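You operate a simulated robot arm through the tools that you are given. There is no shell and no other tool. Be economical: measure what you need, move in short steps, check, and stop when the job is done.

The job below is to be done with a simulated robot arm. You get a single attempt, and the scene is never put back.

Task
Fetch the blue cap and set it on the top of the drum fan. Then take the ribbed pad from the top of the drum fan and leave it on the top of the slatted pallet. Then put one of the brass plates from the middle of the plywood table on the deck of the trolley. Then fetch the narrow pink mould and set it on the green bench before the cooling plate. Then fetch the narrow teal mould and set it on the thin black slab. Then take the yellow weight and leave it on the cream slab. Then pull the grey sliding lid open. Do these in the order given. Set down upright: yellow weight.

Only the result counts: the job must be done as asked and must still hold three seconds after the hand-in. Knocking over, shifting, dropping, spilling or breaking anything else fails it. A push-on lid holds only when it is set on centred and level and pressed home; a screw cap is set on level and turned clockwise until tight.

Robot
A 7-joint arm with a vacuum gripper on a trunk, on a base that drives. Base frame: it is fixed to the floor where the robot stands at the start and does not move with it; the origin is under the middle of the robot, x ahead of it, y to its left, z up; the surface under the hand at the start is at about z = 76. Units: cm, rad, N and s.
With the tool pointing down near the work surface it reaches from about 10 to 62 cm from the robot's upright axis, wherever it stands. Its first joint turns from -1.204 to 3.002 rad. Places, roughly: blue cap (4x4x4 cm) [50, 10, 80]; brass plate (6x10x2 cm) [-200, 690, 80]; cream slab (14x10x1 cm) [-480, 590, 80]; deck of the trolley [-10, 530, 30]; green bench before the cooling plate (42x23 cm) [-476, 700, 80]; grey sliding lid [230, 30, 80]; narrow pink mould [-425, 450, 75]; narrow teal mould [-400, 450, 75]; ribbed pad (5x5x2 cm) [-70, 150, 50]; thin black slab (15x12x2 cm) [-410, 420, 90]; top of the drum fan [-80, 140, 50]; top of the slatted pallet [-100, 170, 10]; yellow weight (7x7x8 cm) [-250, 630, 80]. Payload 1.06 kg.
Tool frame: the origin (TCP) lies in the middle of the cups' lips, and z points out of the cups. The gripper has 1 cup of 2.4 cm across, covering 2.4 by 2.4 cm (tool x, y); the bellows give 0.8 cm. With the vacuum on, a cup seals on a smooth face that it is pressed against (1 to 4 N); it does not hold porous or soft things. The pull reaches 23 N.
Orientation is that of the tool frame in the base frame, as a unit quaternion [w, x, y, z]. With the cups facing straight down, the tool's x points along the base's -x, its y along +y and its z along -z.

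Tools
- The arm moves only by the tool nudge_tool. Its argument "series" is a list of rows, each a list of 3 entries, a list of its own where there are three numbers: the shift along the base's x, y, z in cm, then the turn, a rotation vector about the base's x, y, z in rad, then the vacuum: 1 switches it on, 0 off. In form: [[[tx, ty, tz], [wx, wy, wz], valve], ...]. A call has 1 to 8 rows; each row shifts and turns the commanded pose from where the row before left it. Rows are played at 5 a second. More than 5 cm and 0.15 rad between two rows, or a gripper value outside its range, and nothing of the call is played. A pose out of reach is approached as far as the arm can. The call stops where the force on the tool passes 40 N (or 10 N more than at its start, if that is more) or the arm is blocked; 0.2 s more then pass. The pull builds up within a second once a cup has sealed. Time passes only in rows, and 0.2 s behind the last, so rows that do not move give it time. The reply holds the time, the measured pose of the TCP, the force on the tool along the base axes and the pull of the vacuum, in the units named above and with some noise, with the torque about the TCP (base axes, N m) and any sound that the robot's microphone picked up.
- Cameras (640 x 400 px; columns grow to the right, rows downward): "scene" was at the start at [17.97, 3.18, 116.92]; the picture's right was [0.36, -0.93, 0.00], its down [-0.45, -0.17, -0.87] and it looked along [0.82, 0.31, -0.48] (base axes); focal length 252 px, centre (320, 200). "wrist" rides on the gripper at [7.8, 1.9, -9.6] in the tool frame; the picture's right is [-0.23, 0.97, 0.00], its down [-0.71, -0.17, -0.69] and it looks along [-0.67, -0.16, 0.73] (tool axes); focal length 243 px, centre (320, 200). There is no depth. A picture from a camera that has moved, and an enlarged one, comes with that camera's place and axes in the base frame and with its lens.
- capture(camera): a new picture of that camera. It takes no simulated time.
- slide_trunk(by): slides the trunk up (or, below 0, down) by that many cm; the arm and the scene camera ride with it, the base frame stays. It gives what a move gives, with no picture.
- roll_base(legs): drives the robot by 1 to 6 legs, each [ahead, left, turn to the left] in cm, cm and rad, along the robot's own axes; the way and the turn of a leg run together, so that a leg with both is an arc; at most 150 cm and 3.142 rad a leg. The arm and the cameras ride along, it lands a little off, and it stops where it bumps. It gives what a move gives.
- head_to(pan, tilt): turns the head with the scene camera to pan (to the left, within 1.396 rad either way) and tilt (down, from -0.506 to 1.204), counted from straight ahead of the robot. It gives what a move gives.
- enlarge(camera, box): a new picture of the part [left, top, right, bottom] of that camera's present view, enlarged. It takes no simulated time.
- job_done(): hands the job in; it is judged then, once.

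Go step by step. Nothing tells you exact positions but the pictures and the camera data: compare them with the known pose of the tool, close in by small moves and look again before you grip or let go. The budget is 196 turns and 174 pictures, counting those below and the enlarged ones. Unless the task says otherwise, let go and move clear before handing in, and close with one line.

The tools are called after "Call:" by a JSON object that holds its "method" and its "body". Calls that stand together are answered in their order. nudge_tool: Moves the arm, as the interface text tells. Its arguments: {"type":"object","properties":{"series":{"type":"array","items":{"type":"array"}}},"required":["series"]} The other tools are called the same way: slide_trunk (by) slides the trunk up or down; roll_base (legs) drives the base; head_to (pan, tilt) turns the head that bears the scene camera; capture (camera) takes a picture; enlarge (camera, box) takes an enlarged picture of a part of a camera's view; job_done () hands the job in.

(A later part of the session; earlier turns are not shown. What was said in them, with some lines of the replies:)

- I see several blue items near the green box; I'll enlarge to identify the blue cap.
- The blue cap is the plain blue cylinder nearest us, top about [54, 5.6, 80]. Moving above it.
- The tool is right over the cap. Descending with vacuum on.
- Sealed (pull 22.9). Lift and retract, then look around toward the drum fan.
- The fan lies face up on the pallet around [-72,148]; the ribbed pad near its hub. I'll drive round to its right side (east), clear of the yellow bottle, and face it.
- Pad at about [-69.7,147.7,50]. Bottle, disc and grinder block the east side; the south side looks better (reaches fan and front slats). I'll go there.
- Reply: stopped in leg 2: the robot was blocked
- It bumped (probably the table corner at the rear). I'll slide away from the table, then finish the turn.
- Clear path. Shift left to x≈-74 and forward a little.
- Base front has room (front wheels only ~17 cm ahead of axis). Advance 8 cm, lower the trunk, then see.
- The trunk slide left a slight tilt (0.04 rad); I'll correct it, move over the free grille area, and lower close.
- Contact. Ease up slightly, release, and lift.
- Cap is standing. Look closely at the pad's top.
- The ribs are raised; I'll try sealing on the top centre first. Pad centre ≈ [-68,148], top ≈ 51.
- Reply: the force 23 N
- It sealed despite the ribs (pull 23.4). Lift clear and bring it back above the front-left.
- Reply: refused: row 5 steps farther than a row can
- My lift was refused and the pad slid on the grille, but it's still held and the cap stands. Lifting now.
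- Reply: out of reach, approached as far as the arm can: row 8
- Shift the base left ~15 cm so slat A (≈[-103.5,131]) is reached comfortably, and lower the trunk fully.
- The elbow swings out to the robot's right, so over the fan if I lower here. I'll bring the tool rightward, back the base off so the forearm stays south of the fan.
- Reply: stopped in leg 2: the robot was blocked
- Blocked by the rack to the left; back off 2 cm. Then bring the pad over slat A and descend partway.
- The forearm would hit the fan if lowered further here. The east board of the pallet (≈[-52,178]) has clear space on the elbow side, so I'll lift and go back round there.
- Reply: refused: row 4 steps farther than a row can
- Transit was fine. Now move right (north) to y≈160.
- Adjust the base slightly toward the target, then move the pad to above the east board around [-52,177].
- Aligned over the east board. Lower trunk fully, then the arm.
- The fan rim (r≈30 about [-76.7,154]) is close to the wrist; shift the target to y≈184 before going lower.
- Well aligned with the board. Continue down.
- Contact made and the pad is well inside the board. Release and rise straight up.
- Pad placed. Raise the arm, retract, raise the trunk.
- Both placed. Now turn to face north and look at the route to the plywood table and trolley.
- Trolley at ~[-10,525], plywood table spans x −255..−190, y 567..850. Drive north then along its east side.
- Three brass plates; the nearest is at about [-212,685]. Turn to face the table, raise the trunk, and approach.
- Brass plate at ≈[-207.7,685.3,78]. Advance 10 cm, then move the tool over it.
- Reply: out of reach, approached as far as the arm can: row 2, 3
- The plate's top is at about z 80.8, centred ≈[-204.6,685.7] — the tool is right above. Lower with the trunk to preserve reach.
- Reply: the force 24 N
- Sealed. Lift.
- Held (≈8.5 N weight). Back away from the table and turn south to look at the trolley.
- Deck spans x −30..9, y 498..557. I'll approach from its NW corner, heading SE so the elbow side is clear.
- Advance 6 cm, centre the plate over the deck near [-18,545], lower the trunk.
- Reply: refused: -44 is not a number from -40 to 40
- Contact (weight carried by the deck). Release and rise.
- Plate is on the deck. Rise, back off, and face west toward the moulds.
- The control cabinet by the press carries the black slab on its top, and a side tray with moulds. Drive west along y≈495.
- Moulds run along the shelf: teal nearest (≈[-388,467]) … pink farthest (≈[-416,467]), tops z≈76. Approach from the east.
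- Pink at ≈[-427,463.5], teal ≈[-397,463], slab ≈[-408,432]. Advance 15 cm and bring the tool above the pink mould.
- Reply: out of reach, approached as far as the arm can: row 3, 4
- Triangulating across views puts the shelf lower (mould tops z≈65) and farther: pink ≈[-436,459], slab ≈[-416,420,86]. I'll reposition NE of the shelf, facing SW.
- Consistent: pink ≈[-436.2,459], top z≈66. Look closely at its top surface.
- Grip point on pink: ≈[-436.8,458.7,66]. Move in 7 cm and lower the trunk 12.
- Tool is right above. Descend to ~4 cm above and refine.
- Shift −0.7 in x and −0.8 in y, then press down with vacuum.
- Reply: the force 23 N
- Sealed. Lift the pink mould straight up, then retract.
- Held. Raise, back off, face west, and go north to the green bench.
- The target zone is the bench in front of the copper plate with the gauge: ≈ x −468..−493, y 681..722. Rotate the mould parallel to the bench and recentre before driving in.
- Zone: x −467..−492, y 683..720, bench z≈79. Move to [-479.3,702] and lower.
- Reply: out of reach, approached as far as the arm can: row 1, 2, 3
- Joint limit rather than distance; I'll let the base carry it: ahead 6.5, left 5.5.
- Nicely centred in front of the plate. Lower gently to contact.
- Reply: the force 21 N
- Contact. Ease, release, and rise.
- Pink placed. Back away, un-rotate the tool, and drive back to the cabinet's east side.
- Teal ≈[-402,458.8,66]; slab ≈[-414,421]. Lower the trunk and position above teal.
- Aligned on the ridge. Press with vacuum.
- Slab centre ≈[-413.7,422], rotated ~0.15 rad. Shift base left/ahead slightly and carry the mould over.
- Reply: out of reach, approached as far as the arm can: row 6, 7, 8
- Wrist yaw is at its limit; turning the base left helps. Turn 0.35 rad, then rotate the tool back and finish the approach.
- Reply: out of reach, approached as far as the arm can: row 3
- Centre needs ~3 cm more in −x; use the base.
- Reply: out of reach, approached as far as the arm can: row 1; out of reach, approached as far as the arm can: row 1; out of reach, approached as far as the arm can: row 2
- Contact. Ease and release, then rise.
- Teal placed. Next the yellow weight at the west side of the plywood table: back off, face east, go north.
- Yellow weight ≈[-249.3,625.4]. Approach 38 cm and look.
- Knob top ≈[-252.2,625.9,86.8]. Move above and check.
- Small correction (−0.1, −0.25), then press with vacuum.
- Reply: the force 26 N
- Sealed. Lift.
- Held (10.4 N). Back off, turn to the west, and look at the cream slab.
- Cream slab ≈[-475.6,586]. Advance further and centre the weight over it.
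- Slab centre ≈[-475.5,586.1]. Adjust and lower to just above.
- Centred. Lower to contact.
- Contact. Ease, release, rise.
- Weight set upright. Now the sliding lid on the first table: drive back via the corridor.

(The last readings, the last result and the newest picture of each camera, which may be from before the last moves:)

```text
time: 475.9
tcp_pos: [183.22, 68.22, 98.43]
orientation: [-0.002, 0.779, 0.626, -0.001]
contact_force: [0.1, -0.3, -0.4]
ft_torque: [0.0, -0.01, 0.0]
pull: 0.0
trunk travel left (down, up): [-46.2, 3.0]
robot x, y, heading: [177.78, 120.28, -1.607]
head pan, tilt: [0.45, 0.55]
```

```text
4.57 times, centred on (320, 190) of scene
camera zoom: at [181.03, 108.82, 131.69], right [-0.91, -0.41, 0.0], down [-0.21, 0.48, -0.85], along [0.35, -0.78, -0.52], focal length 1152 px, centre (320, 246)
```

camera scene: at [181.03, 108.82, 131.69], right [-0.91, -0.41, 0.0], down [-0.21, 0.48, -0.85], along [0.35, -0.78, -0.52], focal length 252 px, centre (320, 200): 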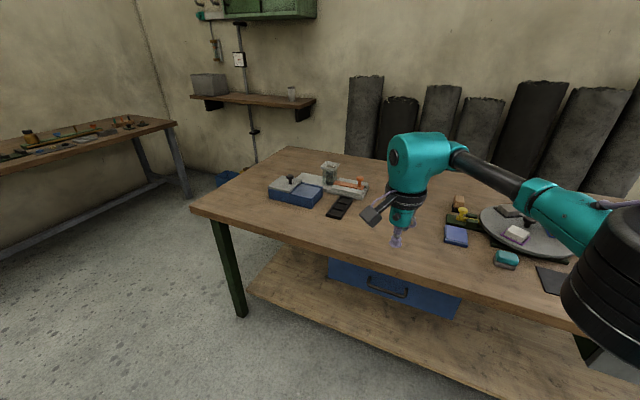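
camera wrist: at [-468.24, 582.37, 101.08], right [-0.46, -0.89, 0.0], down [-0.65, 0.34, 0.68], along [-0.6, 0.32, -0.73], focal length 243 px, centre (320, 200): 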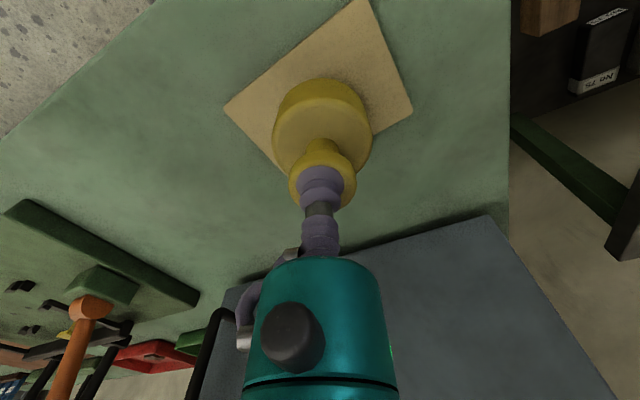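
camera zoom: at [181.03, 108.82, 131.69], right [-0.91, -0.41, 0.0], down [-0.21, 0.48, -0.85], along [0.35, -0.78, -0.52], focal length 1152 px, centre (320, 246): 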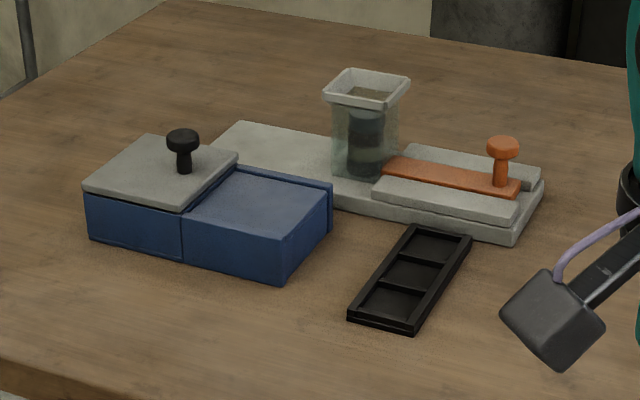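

The grey lid with a black knob is on the blue box. Move closer for a better view.

Call:
{"method": "roll_base", "body": {"legs": [[0, 50, 0], [16, 0, 0]]}}

Call:
{"method": "head_to", "body": {"pan": 0.1, "tilt": 0.8}}

Call:
{"method": "capture", "body": {"camera": "scene"}}

Call:
{"method": "capture", "body": {"camera": "wrist"}}

```text
time: 481.7
tcp_pos: [231.6, 50.67, 98.4]
orientation: [-0.002, 0.782, 0.623, -0.001]
contact_force: [-0.2, -0.5, -0.7]
ft_torque: [0.0, 0.01, 0.0]
pull: 0.0
trunk travel left (down, up): [-46.2, 3.0]
robot x, y, heading: [226.4, 102.94, -1.611]
head pan, tilt: [0.45, 0.55]
```

```text
time: 482.6
tcp_pos: [231.46, 50.76, 98.3]
orientation: [-0.002, 0.783, 0.622, -0.001]
contact_force: [0.0, 0.7, -0.4]
ft_torque: [0.0, -0.01, -0.01]
pull: 0.0
trunk travel left (down, up): [-46.2, 3.0]
robot x, y, heading: [226.76, 103.13, -1.609]
head pan, tilt: [0.099, 0.799]
```

```text
38 pictures are left
camera scene: at [226.7, 91.55, 129.55], right [-1.0, -0.06, 0.0], down [-0.04, 0.72, -0.7], along [0.04, -0.7, -0.72], focal length 252 px, centre (320, 200)
```

scene: 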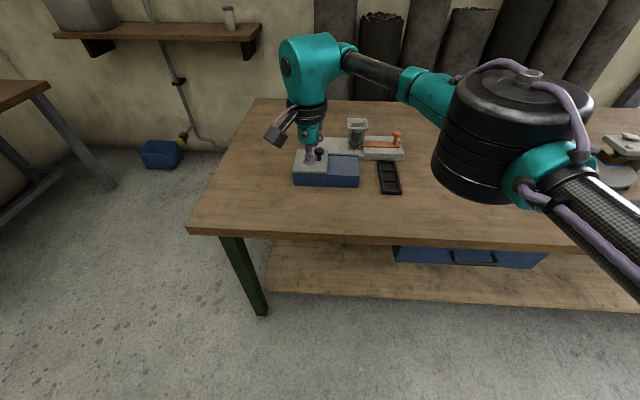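

```text
37 pictures are left
camera wrist: at [235.14, 57.95, 107.94], right [0.89, -0.45, 0.0], down [-0.32, -0.65, 0.68], along [-0.31, -0.61, -0.73], focal length 243 px, centre (320, 200)
```

wrist: 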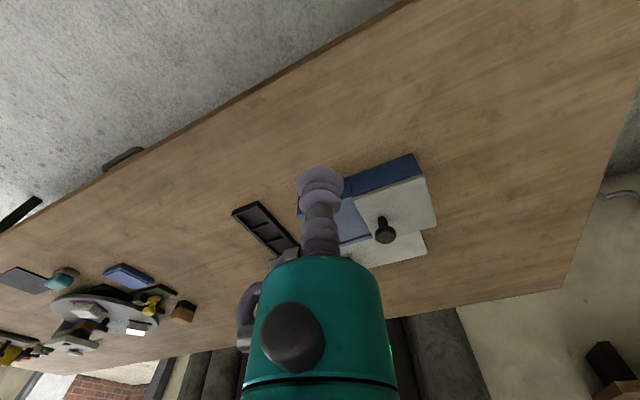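

Call:
{"method": "enlarge", "body": {"camera": "wrist", "box": [280, 140, 460, 280]}}

Call:
{"method": "enlarge", "body": {"camera": "scene", "box": [270, 110, 410, 210]}}

```text
2.86 times, centred on (370, 210) of wrist
camera zoom: at [235.14, 57.95, 107.94], right [0.89, -0.45, 0.0], down [-0.32, -0.65, 0.68], along [-0.31, -0.61, -0.73], focal length 693 px, centre (177, 171)
```

zoom: 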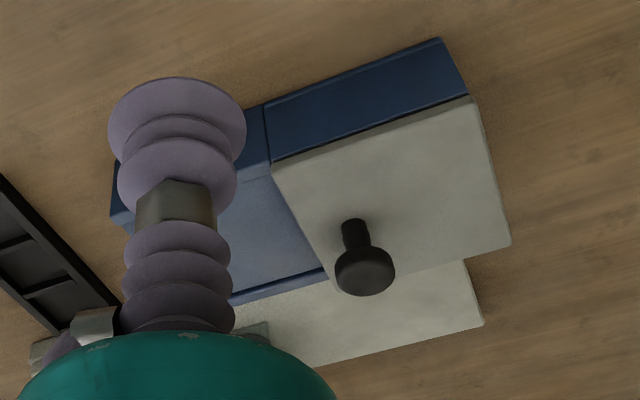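

```text
4.00 times, centred on (340, 160) of scene
camera zoom: at [226.7, 91.55, 129.55], right [-1.0, -0.06, 0.0], down [-0.04, 0.72, -0.7], along [0.04, -0.7, -0.72], focal length 1008 px, centre (240, 360)
```

zoom: 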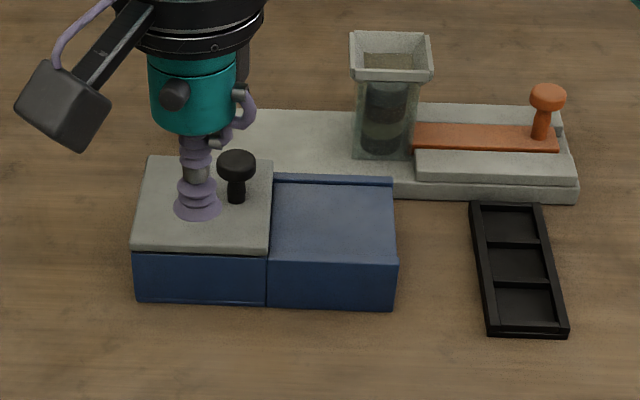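

Lid spans x 227.8–237.4, y 25.3–36.6, top z≈84; knob near its west edge, and a guide deck lies to the west — so it slides west (−x). I'll grip the flat lid east of the knob at ≈[234.6,31.2].

Call:
{"method": "nudge_tool", "body": {"series": [[[3.5, 0, 0], [0, 0, 0], 0]]}}

Call:
{"method": "roll_base", "body": {"legs": [[18.5, 0, 0]]}}

Call:
{"method": "capture", "body": {"camera": "wrist"}}

Call:
{"method": "capture", "body": {"camera": "scene"}}

```text
time: 483.0
tcp_pos: [235.27, 50.7, 98.38]
orientation: [-0.002, 0.782, 0.623, -0.001]
contact_force: [0.4, 0.3, -0.4]
ft_torque: [0.02, 0.05, -0.03]
pull: 0.0
trunk travel left (down, up): [-46.2, 3.0]
robot x, y, heading: [226.37, 102.94, -1.607]
head pan, tilt: [0.099, 0.799]
```

```text
time: 484.5
tcp_pos: [234.61, 32.48, 98.32]
orientation: [-0.002, 0.781, 0.624, 0.0]
contact_force: [-0.1, 0.2, -0.5]
ft_torque: [0.02, 0.04, -0.03]
pull: 0.0
trunk travel left (down, up): [-46.2, 3.0]
robot x, y, heading: [225.87, 84.83, -1.605]
head pan, tilt: [0.099, 0.799]
```

```text
34 pictures are left
camera wrist: at [238.24, 39.6, 107.84], right [0.9, -0.45, 0.0], down [-0.32, -0.65, 0.68], along [-0.31, -0.61, -0.73], focal length 243 px, centre (320, 200)
```

wrist: 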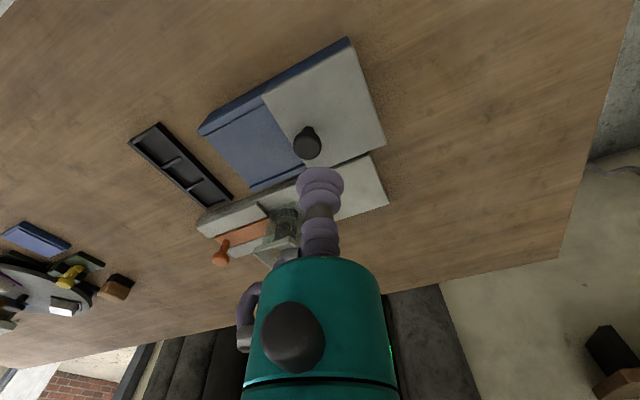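

```text
33 pictures are left
camera scene: at [226.06, 73.16, 129.54], right [-1.0, -0.06, 0.0], down [-0.05, 0.72, -0.7], along [0.04, -0.7, -0.72], focal length 252 px, centre (320, 200)
```

scene: 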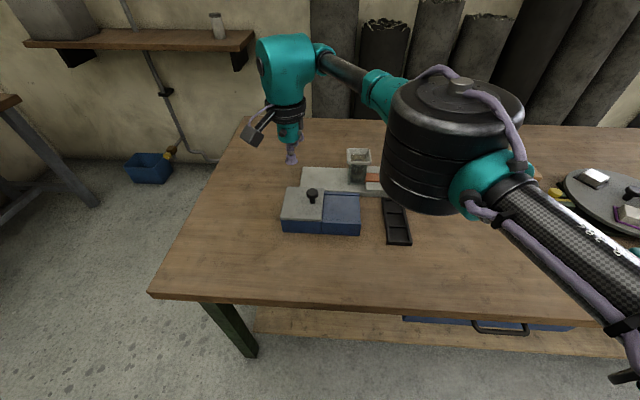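

Call:
{"method": "nudge_tool", "body": {"series": [[[0.6, -2.2, 0], [0, 0, 0], 0], [[0, 0, -4], [0, 0, 0], 0], [[0, 0, -4], [0, 0, 0], 0], [[0, 0, -2], [0, 0, 0], 0], [[0, 0, 0], [0, 0, 0], 0]]}}

Call:
{"method": "capture", "body": {"camera": "wrist"}}

Call:
{"method": "enlarge", "body": {"camera": "scene", "box": [250, 130, 390, 250]}}

```text
time: 485.7
tcp_pos: [233.92, 32.37, 88.55]
orientation: [-0.002, 0.781, 0.625, 0.0]
contact_force: [-0.8, 0.0, -0.5]
ft_torque: [0.0, 0.0, -0.01]
pull: 0.0
out of reach, approached as far as the arm can: row 1, 2, 3
trunk travel left (down, up): [-46.2, 3.0]
robot x, y, heading: [225.76, 84.7, -1.604]
head pan, tilt: [0.099, 0.799]
```

```text
32 pictures are left
camera wrist: at [237.56, 39.54, 98.16], right [0.9, -0.44, 0.0], down [-0.32, -0.65, 0.68], along [-0.31, -0.61, -0.73], focal length 243 px, centre (320, 200)
```

wrist: 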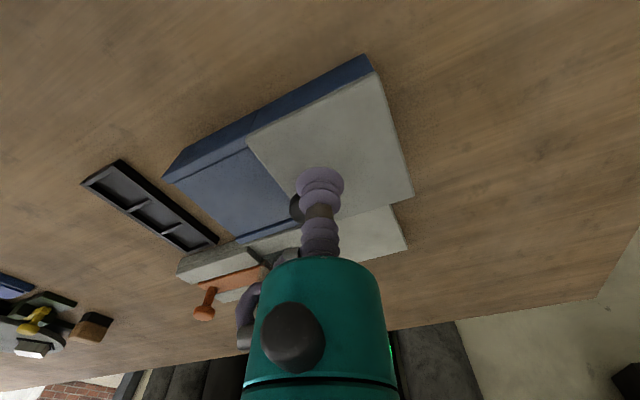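

```text
3.33 times, centred on (320, 190) of scene
camera zoom: at [226.06, 73.24, 129.55], right [-1.0, -0.06, 0.0], down [-0.05, 0.72, -0.7], along [0.04, -0.7, -0.72], focal length 840 px, centre (320, 233)
```

zoom: 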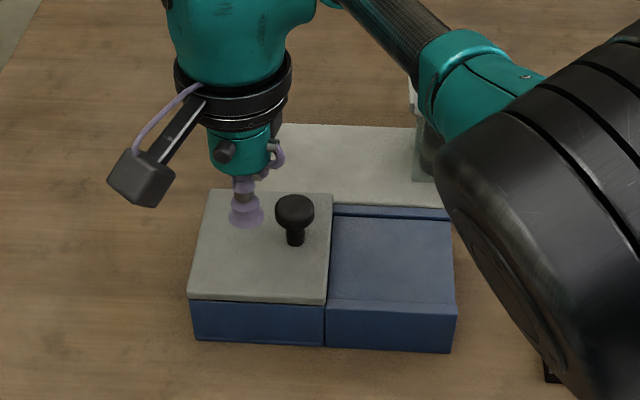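

Trunk is too high for the reach; raise the arm relative to it and lower the trunk.

Call:
{"method": "nudge_tool", "body": {"series": [[[0, 0, 4], [0, 0, 0], 0], [[0, 0, 4], [0, 0, 0], 0]]}}

Call:
{"method": "slide_trunk", "body": {"by": -9}}

Call:
{"method": "nudge_tool", "body": {"series": [[[1.3, -1.8, 0], [0, 0, 0], 0], [[0, 0, 0], [0, 0, 0], 0]]}}

Call:
{"method": "capture", "body": {"camera": "wrist"}}

Call:
{"method": "capture", "body": {"camera": "scene"}}

```text
time: 486.3
tcp_pos: [234.23, 32.19, 96.53]
orientation: [-0.002, 0.781, 0.624, -0.001]
contact_force: [0.3, -0.3, -0.3]
ft_torque: [0.01, 0.0, 0.02]
pull: 0.2
trunk travel left (down, up): [-46.2, 3.0]
robot x, y, heading: [225.81, 84.39, -1.607]
head pan, tilt: [0.099, 0.799]
```

```text
time: 487.5
tcp_pos: [234.1, 32.06, 87.97]
orientation: [-0.002, 0.781, 0.624, -0.001]
contact_force: [0.2, 0.2, 0.2]
ft_torque: [0.0, -0.02, 0.0]
pull: 0.0
trunk travel left (down, up): [-37.2, 12.0]
robot x, y, heading: [225.73, 84.84, -1.608]
head pan, tilt: [0.099, 0.799]
```

```text
time: 488.1
tcp_pos: [235.42, 30.47, 87.6]
orientation: [-0.002, 0.782, 0.624, 0.0]
contact_force: [0.7, 0.4, -0.1]
ft_torque: [-0.05, 0.01, 0.01]
pull: 0.1
trunk travel left (down, up): [-37.2, 12.0]
robot x, y, heading: [225.69, 84.68, -1.602]
head pan, tilt: [0.099, 0.799]
```

```text
30 pictures are left
camera wrist: at [239.03, 37.58, 97.16], right [0.9, -0.45, 0.0], down [-0.32, -0.65, 0.68], along [-0.31, -0.61, -0.73], focal length 243 px, centre (320, 200)
```

wrist: 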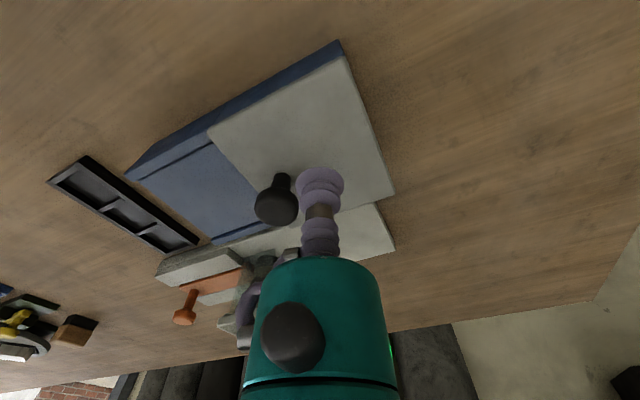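

```text
29 pictures are left
camera scene: at [225.88, 68.23, 119.19], right [-1.0, -0.06, 0.0], down [-0.05, 0.72, -0.7], along [0.04, -0.7, -0.72], focal length 252 px, centre (320, 200)
```

scene: 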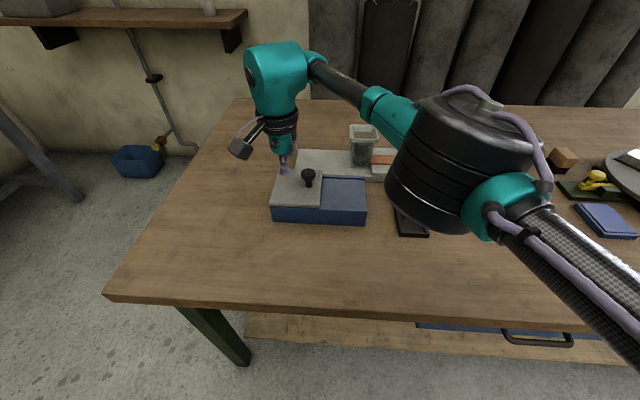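

Good spot on the lid. Press with vacuum.

Call:
{"method": "nudge_tool", "body": {"series": [[[0, 0, -2], [0, 0, 0], 1], [[0, 0, -0.8], [0, 0, 0], 1], [[0, 0, -0.4], [0, 0, 0], 1], [[0, 0, 0], [0, 0, 0], 1]]}}

```text
time: 489.1
tcp_pos: [235.3, 30.41, 84.68]
orientation: [-0.002, 0.782, 0.624, 0.0]
contact_force: [0.1, 0.0, -0.8]
ft_torque: [-0.01, 0.0, 0.0]
pull: 0.0
trunk travel left (down, up): [-37.2, 12.0]
robot x, y, heading: [225.76, 84.77, -1.603]
head pan, tilt: [0.099, 0.799]
```

Call:
{"method": "nudge_tool", "body": {"series": [[[0, 0, -0.4], [0, 0, 0], 1], [[0, 0, -0.3], [0, 0, 0], 1], [[0, 0, 0], [0, 0, 0], 1], [[0, 0, 0], [0, 0, 0], 1]]}}

```text
time: 490.1
tcp_pos: [235.41, 30.47, 83.93]
orientation: [-0.002, 0.781, 0.625, 0.0]
contact_force: [0.3, 0.0, -0.3]
ft_torque: [0.01, -0.02, 0.02]
pull: 0.0
trunk travel left (down, up): [-37.2, 12.0]
robot x, y, heading: [225.72, 84.92, -1.602]
head pan, tilt: [0.099, 0.799]
```

Call:
{"method": "nudge_tool", "body": {"series": [[[0, 0, -0.4], [0, 0, 0], 1], [[0, 0, -0.3], [0, 0, 0], 1], [[0, 0, -0.3], [0, 0, 0], 1], [[0, 0, 0], [0, 0, 0], 1]]}}

Call:
{"method": "enlarge", "body": {"camera": "wrist", "box": [240, 100, 420, 220]}}

```text
time: 491.1
tcp_pos: [235.42, 30.28, 82.98]
orientation: [-0.002, 0.781, 0.624, -0.001]
contact_force: [-1.3, 0.5, 0.2]
ft_torque: [0.0, 0.01, 0.01]
pull: 0.0
trunk travel left (down, up): [-37.2, 12.0]
robot x, y, heading: [225.8, 84.71, -1.604]
head pan, tilt: [0.099, 0.799]
```

```text
3.33 times, centred on (330, 160) of wrist
camera zoom: at [239.0, 37.53, 92.42], right [0.9, -0.45, 0.0], down [-0.32, -0.65, 0.68], along [-0.31, -0.61, -0.73], focal length 809 px, centre (287, 333)
```

zoom: 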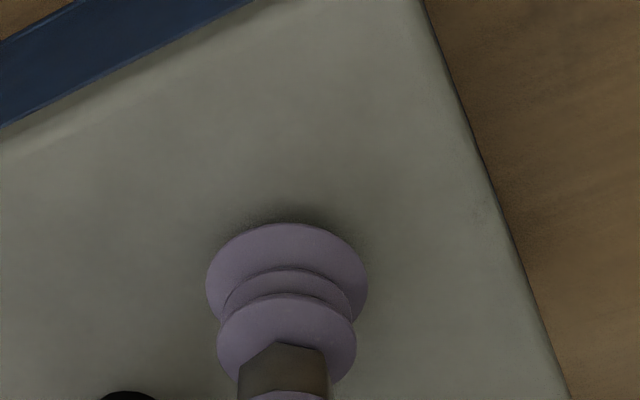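

Close to the surface; continue down in small steps.

Call:
{"method": "nudge_tool", "body": {"series": [[[0, 0, -0.4], [0, 0, 0], 1], [[0, 0, -0.3], [0, 0, 0], 1], [[0, 0, 0], [0, 0, 0], 1], [[0, 0, 0], [0, 0, 0], 1]]}}

```text
time: 492.1
tcp_pos: [235.3, 30.35, 82.31]
orientation: [-0.002, 0.782, 0.623, -0.001]
contact_force: [-3.8, 0.0, 3.0]
ft_torque: [-0.03, -0.03, -0.02]
pull: 22.7
trunk travel left (down, up): [-37.2, 12.0]
robot x, y, heading: [226.01, 84.76, -1.604]
head pan, tilt: [0.099, 0.799]
```

Sealed. Drag west gently and watch the forces.

Call:
{"method": "nudge_tool", "body": {"series": [[[-0.5, -0.02, 0], [0, 0, 0], 1], [[-0.5, -0.02, 0], [0, 0, 0], 1], [[-0.5, -0.02, 0], [0, 0, 0], 1], [[0, 0, 0], [0, 0, 0], 1]]}}

Call:
{"method": "capture", "body": {"camera": "scene"}}

```text
time: 493.1
tcp_pos: [233.87, 30.43, 82.2]
orientation: [-0.002, 0.782, 0.623, 0.0]
contact_force: [0.4, 6.4, -1.2]
ft_torque: [-0.04, -0.06, 0.16]
pull: 23.1
trunk travel left (down, up): [-37.2, 12.0]
robot x, y, heading: [225.82, 84.66, -1.606]
head pan, tilt: [0.099, 0.799]
```

```text
27 pictures are left
camera scene: at [225.89, 68.28, 119.19], right [-1.0, -0.06, 0.0], down [-0.05, 0.72, -0.7], along [0.04, -0.7, -0.72], focal length 252 px, centre (320, 200)
```

scene: 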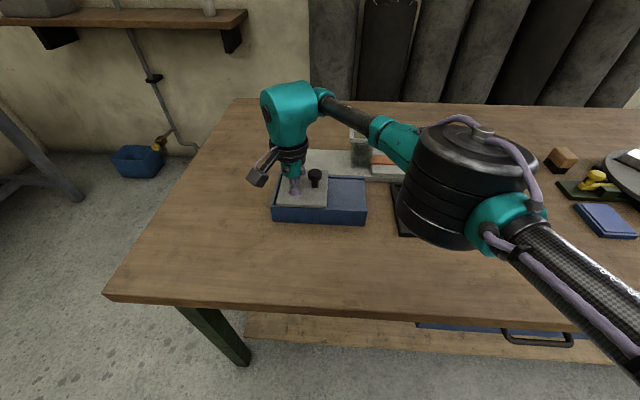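

Sliding west works. Adjust y drift slightly and continue.

Call:
{"method": "nudge_tool", "body": {"series": [[[-0.7, 0.08, 0], [0, 0, 0], 1], [[-0.8, 0.03, 0], [0, 0, 0], 1], [[-0.8, 0.03, 0], [0, 0, 0], 1], [[-0.8, 0.03, 0], [0, 0, 0], 1], [[0, 0, 0], [0, 0, 0], 1]]}}

Call:
{"method": "enlarge", "body": {"camera": "scene", "box": [250, 130, 400, 240]}}

```text
time: 494.3
tcp_pos: [231.08, 30.43, 82.44]
orientation: [-0.001, 0.782, 0.623, -0.002]
contact_force: [-0.5, 5.3, 2.7]
ft_torque: [-0.03, -0.02, -0.07]
pull: 23.2
trunk travel left (down, up): [-37.2, 12.0]
robot x, y, heading: [225.59, 84.62, -1.607]
head pan, tilt: [0.099, 0.799]
```

```text
3.64 times, centred on (325, 185) of scene
camera zoom: at [225.88, 68.31, 119.2], right [-1.0, -0.06, 0.0], down [-0.05, 0.71, -0.7], along [0.04, -0.7, -0.72], focal length 917 px, centre (302, 254)
```

zoom: 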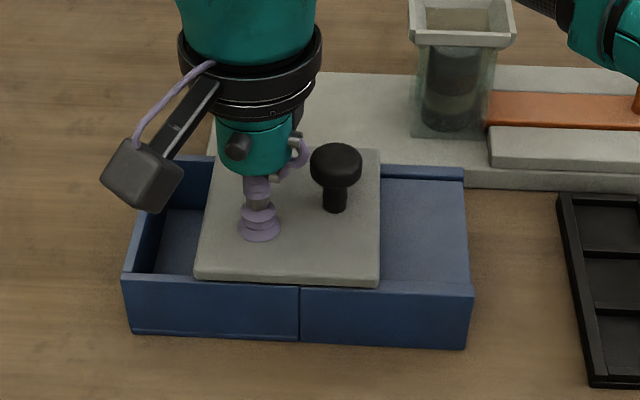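

Call:
{"method": "nudge_tool", "body": {"series": [[[-0.8, 0.06, 0], [0, 0, 0], 1], [[-0.8, 0.04, 0], [0, 0, 0], 1], [[-0.8, 0.04, 0], [0, 0, 0], 1], [[-0.8, 0.03, 0], [0, 0, 0], 1], [[0, 0, 0], [0, 0, 0], 1]]}}

Call:
{"method": "capture", "body": {"camera": "scene"}}

```text
time: 495.5
tcp_pos: [227.55, 30.47, 82.28]
orientation: [-0.002, 0.782, 0.623, 0.0]
contact_force: [-0.1, -10.3, 0.2]
ft_torque: [0.09, -0.01, -0.02]
pull: 23.6
trunk travel left (down, up): [-37.2, 12.0]
robot x, y, heading: [225.35, 84.72, -1.612]
head pan, tilt: [0.099, 0.799]
```

```text
25 pictures are left
camera scene: at [225.88, 68.12, 119.17], right [-1.0, -0.06, 0.0], down [-0.05, 0.72, -0.7], along [0.04, -0.7, -0.72], focal length 252 px, centre (320, 200)
```

scene: 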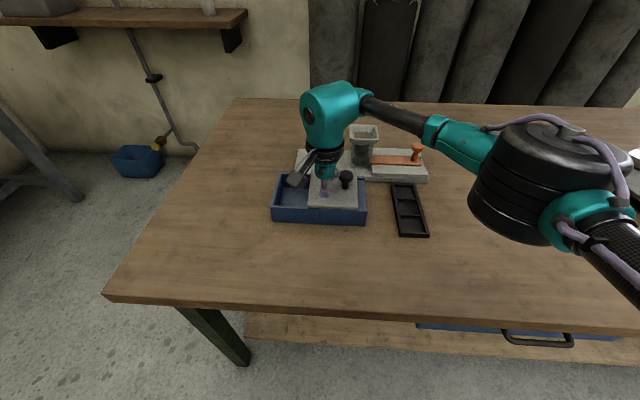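

Call:
{"method": "nudge_tool", "body": {"series": [[[-0.4, -0.1, 0], [0, 0, 0], 1], [[-0.5, -0.03, 0], [0, 0, 0], 1], [[0, 0, 0], [0, 0, 0], 1]]}}

Call:
{"method": "enlarge", "body": {"camera": "scene", "box": [250, 130, 400, 240]}}

```text
time: 496.3
tcp_pos: [226.58, 30.39, 82.2]
orientation: [-0.002, 0.781, 0.625, 0.0]
contact_force: [1.1, -5.1, -1.5]
ft_torque: [0.02, -0.02, -0.16]
pull: 23.5
trunk travel left (down, up): [-37.2, 12.0]
robot x, y, heading: [225.56, 84.8, -1.608]
head pan, tilt: [0.099, 0.799]
```

```text
3.64 times, centred on (325, 185) of scene
camera zoom: at [225.89, 68.17, 119.17], right [-1.0, -0.06, 0.0], down [-0.05, 0.72, -0.7], along [0.04, -0.7, -0.72], focal length 917 px, centre (302, 254)
```

zoom: 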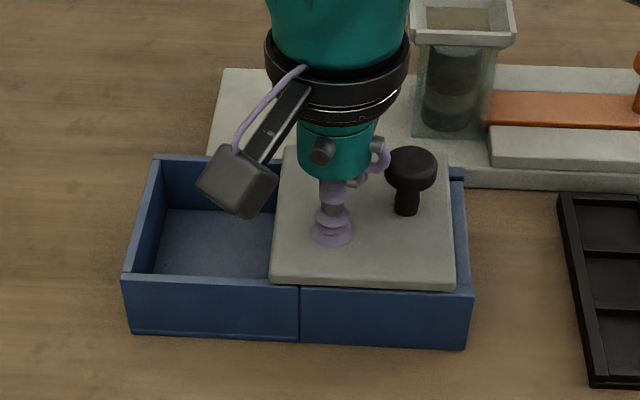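

Call:
{"method": "nudge_tool", "body": {"series": [[[-0.5, -0.03, 0], [0, 0, 0], 1], [[-0.4, 0, 0], [0, 0, 0], 1], [[-0.4, 0, 0], [0, 0, 0], 1], [[0, 0, 0], [0, 0, 0], 1]]}}

Call:
{"method": "enlarge", "body": {"camera": "scene", "box": [250, 130, 400, 240]}}

```text
time: 497.3
tcp_pos: [225.34, 30.5, 82.24]
orientation: [-0.002, 0.782, 0.623, 0.0]
contact_force: [0.4, 1.8, 1.7]
ft_torque: [0.02, -0.01, 0.16]
pull: 23.3
trunk travel left (down, up): [-37.2, 12.0]
robot x, y, heading: [225.65, 84.6, -1.608]
head pan, tilt: [0.099, 0.799]
```

```text
3.64 times, centred on (325, 185) of scene
camera zoom: at [225.89, 68.26, 119.19], right [-1.0, -0.06, 0.0], down [-0.05, 0.72, -0.7], along [0.04, -0.7, -0.72], focal length 917 px, centre (302, 254)
```

zoom: 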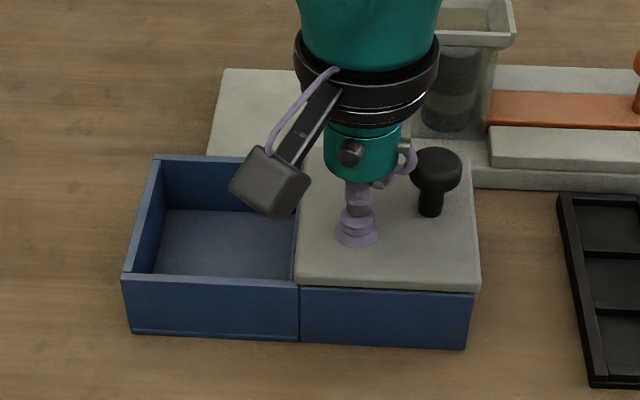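

The compartment is fully open and the lid rests on its deck. Release and clear.

Call:
{"method": "nudge_tool", "body": {"series": [[[0, 0, 0], [0, 0, 0], 0], [[0, 0, 0], [0, 0, 0], 0], [[0, 0, 0], [0, 0, 0], 0], [[0, 0, 0], [0, 0, 0], 0], [[0, 0, 1], [0, 0, 0], 0], [[0, 0, 4], [0, 0, 0], 0], [[0, 0, 5], [0, 0, 0], 0], [[0, 0, 4], [0, 0, 0], 0]]}}

Call:
{"method": "roll_base", "body": {"legs": [[-30, 0, 0]]}}

Call:
{"method": "capture", "body": {"camera": "scene"}}

```text
time: 499.1
tcp_pos: [225.62, 30.52, 96.39]
orientation: [-0.002, 0.781, 0.624, -0.001]
contact_force: [0.5, 0.8, 0.9]
ft_torque: [-0.01, -0.01, -0.02]
pull: 0.1
trunk travel left (down, up): [-37.2, 12.0]
robot x, y, heading: [226.03, 84.55, -1.608]
head pan, tilt: [0.099, 0.799]
```

```text
time: 501.2
tcp_pos: [226.59, 60.77, 96.45]
orientation: [-0.002, 0.782, 0.623, 0.0]
contact_force: [-0.1, 0.0, 0.7]
ft_torque: [-0.01, 0.01, -0.01]
pull: 0.1
trunk travel left (down, up): [-37.2, 12.0]
robot x, y, heading: [226.95, 114.92, -1.605]
head pan, tilt: [0.099, 0.799]
```

```text
22 pictures are left
camera scene: at [226.94, 98.46, 119.19], right [-1.0, -0.06, 0.0], down [-0.04, 0.72, -0.7], along [0.04, -0.7, -0.72], focal length 252 px, centre (320, 200)
```

scene: 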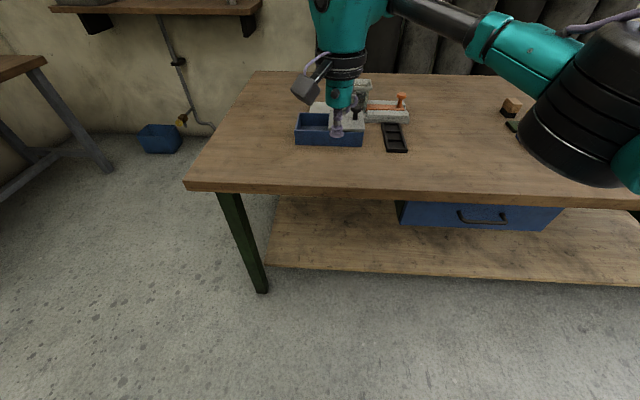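

The lid is open and the tool is clear; all seven steps are finished, so I am handing in.

Call:
{"method": "job_done", "body": {}}

```text
The job is handed in.
```

All seven steps are finished in the order given and the job is handed in. The last pictures I took at each spot showed the items in place, with the yellow weight upright and the lid fully open.
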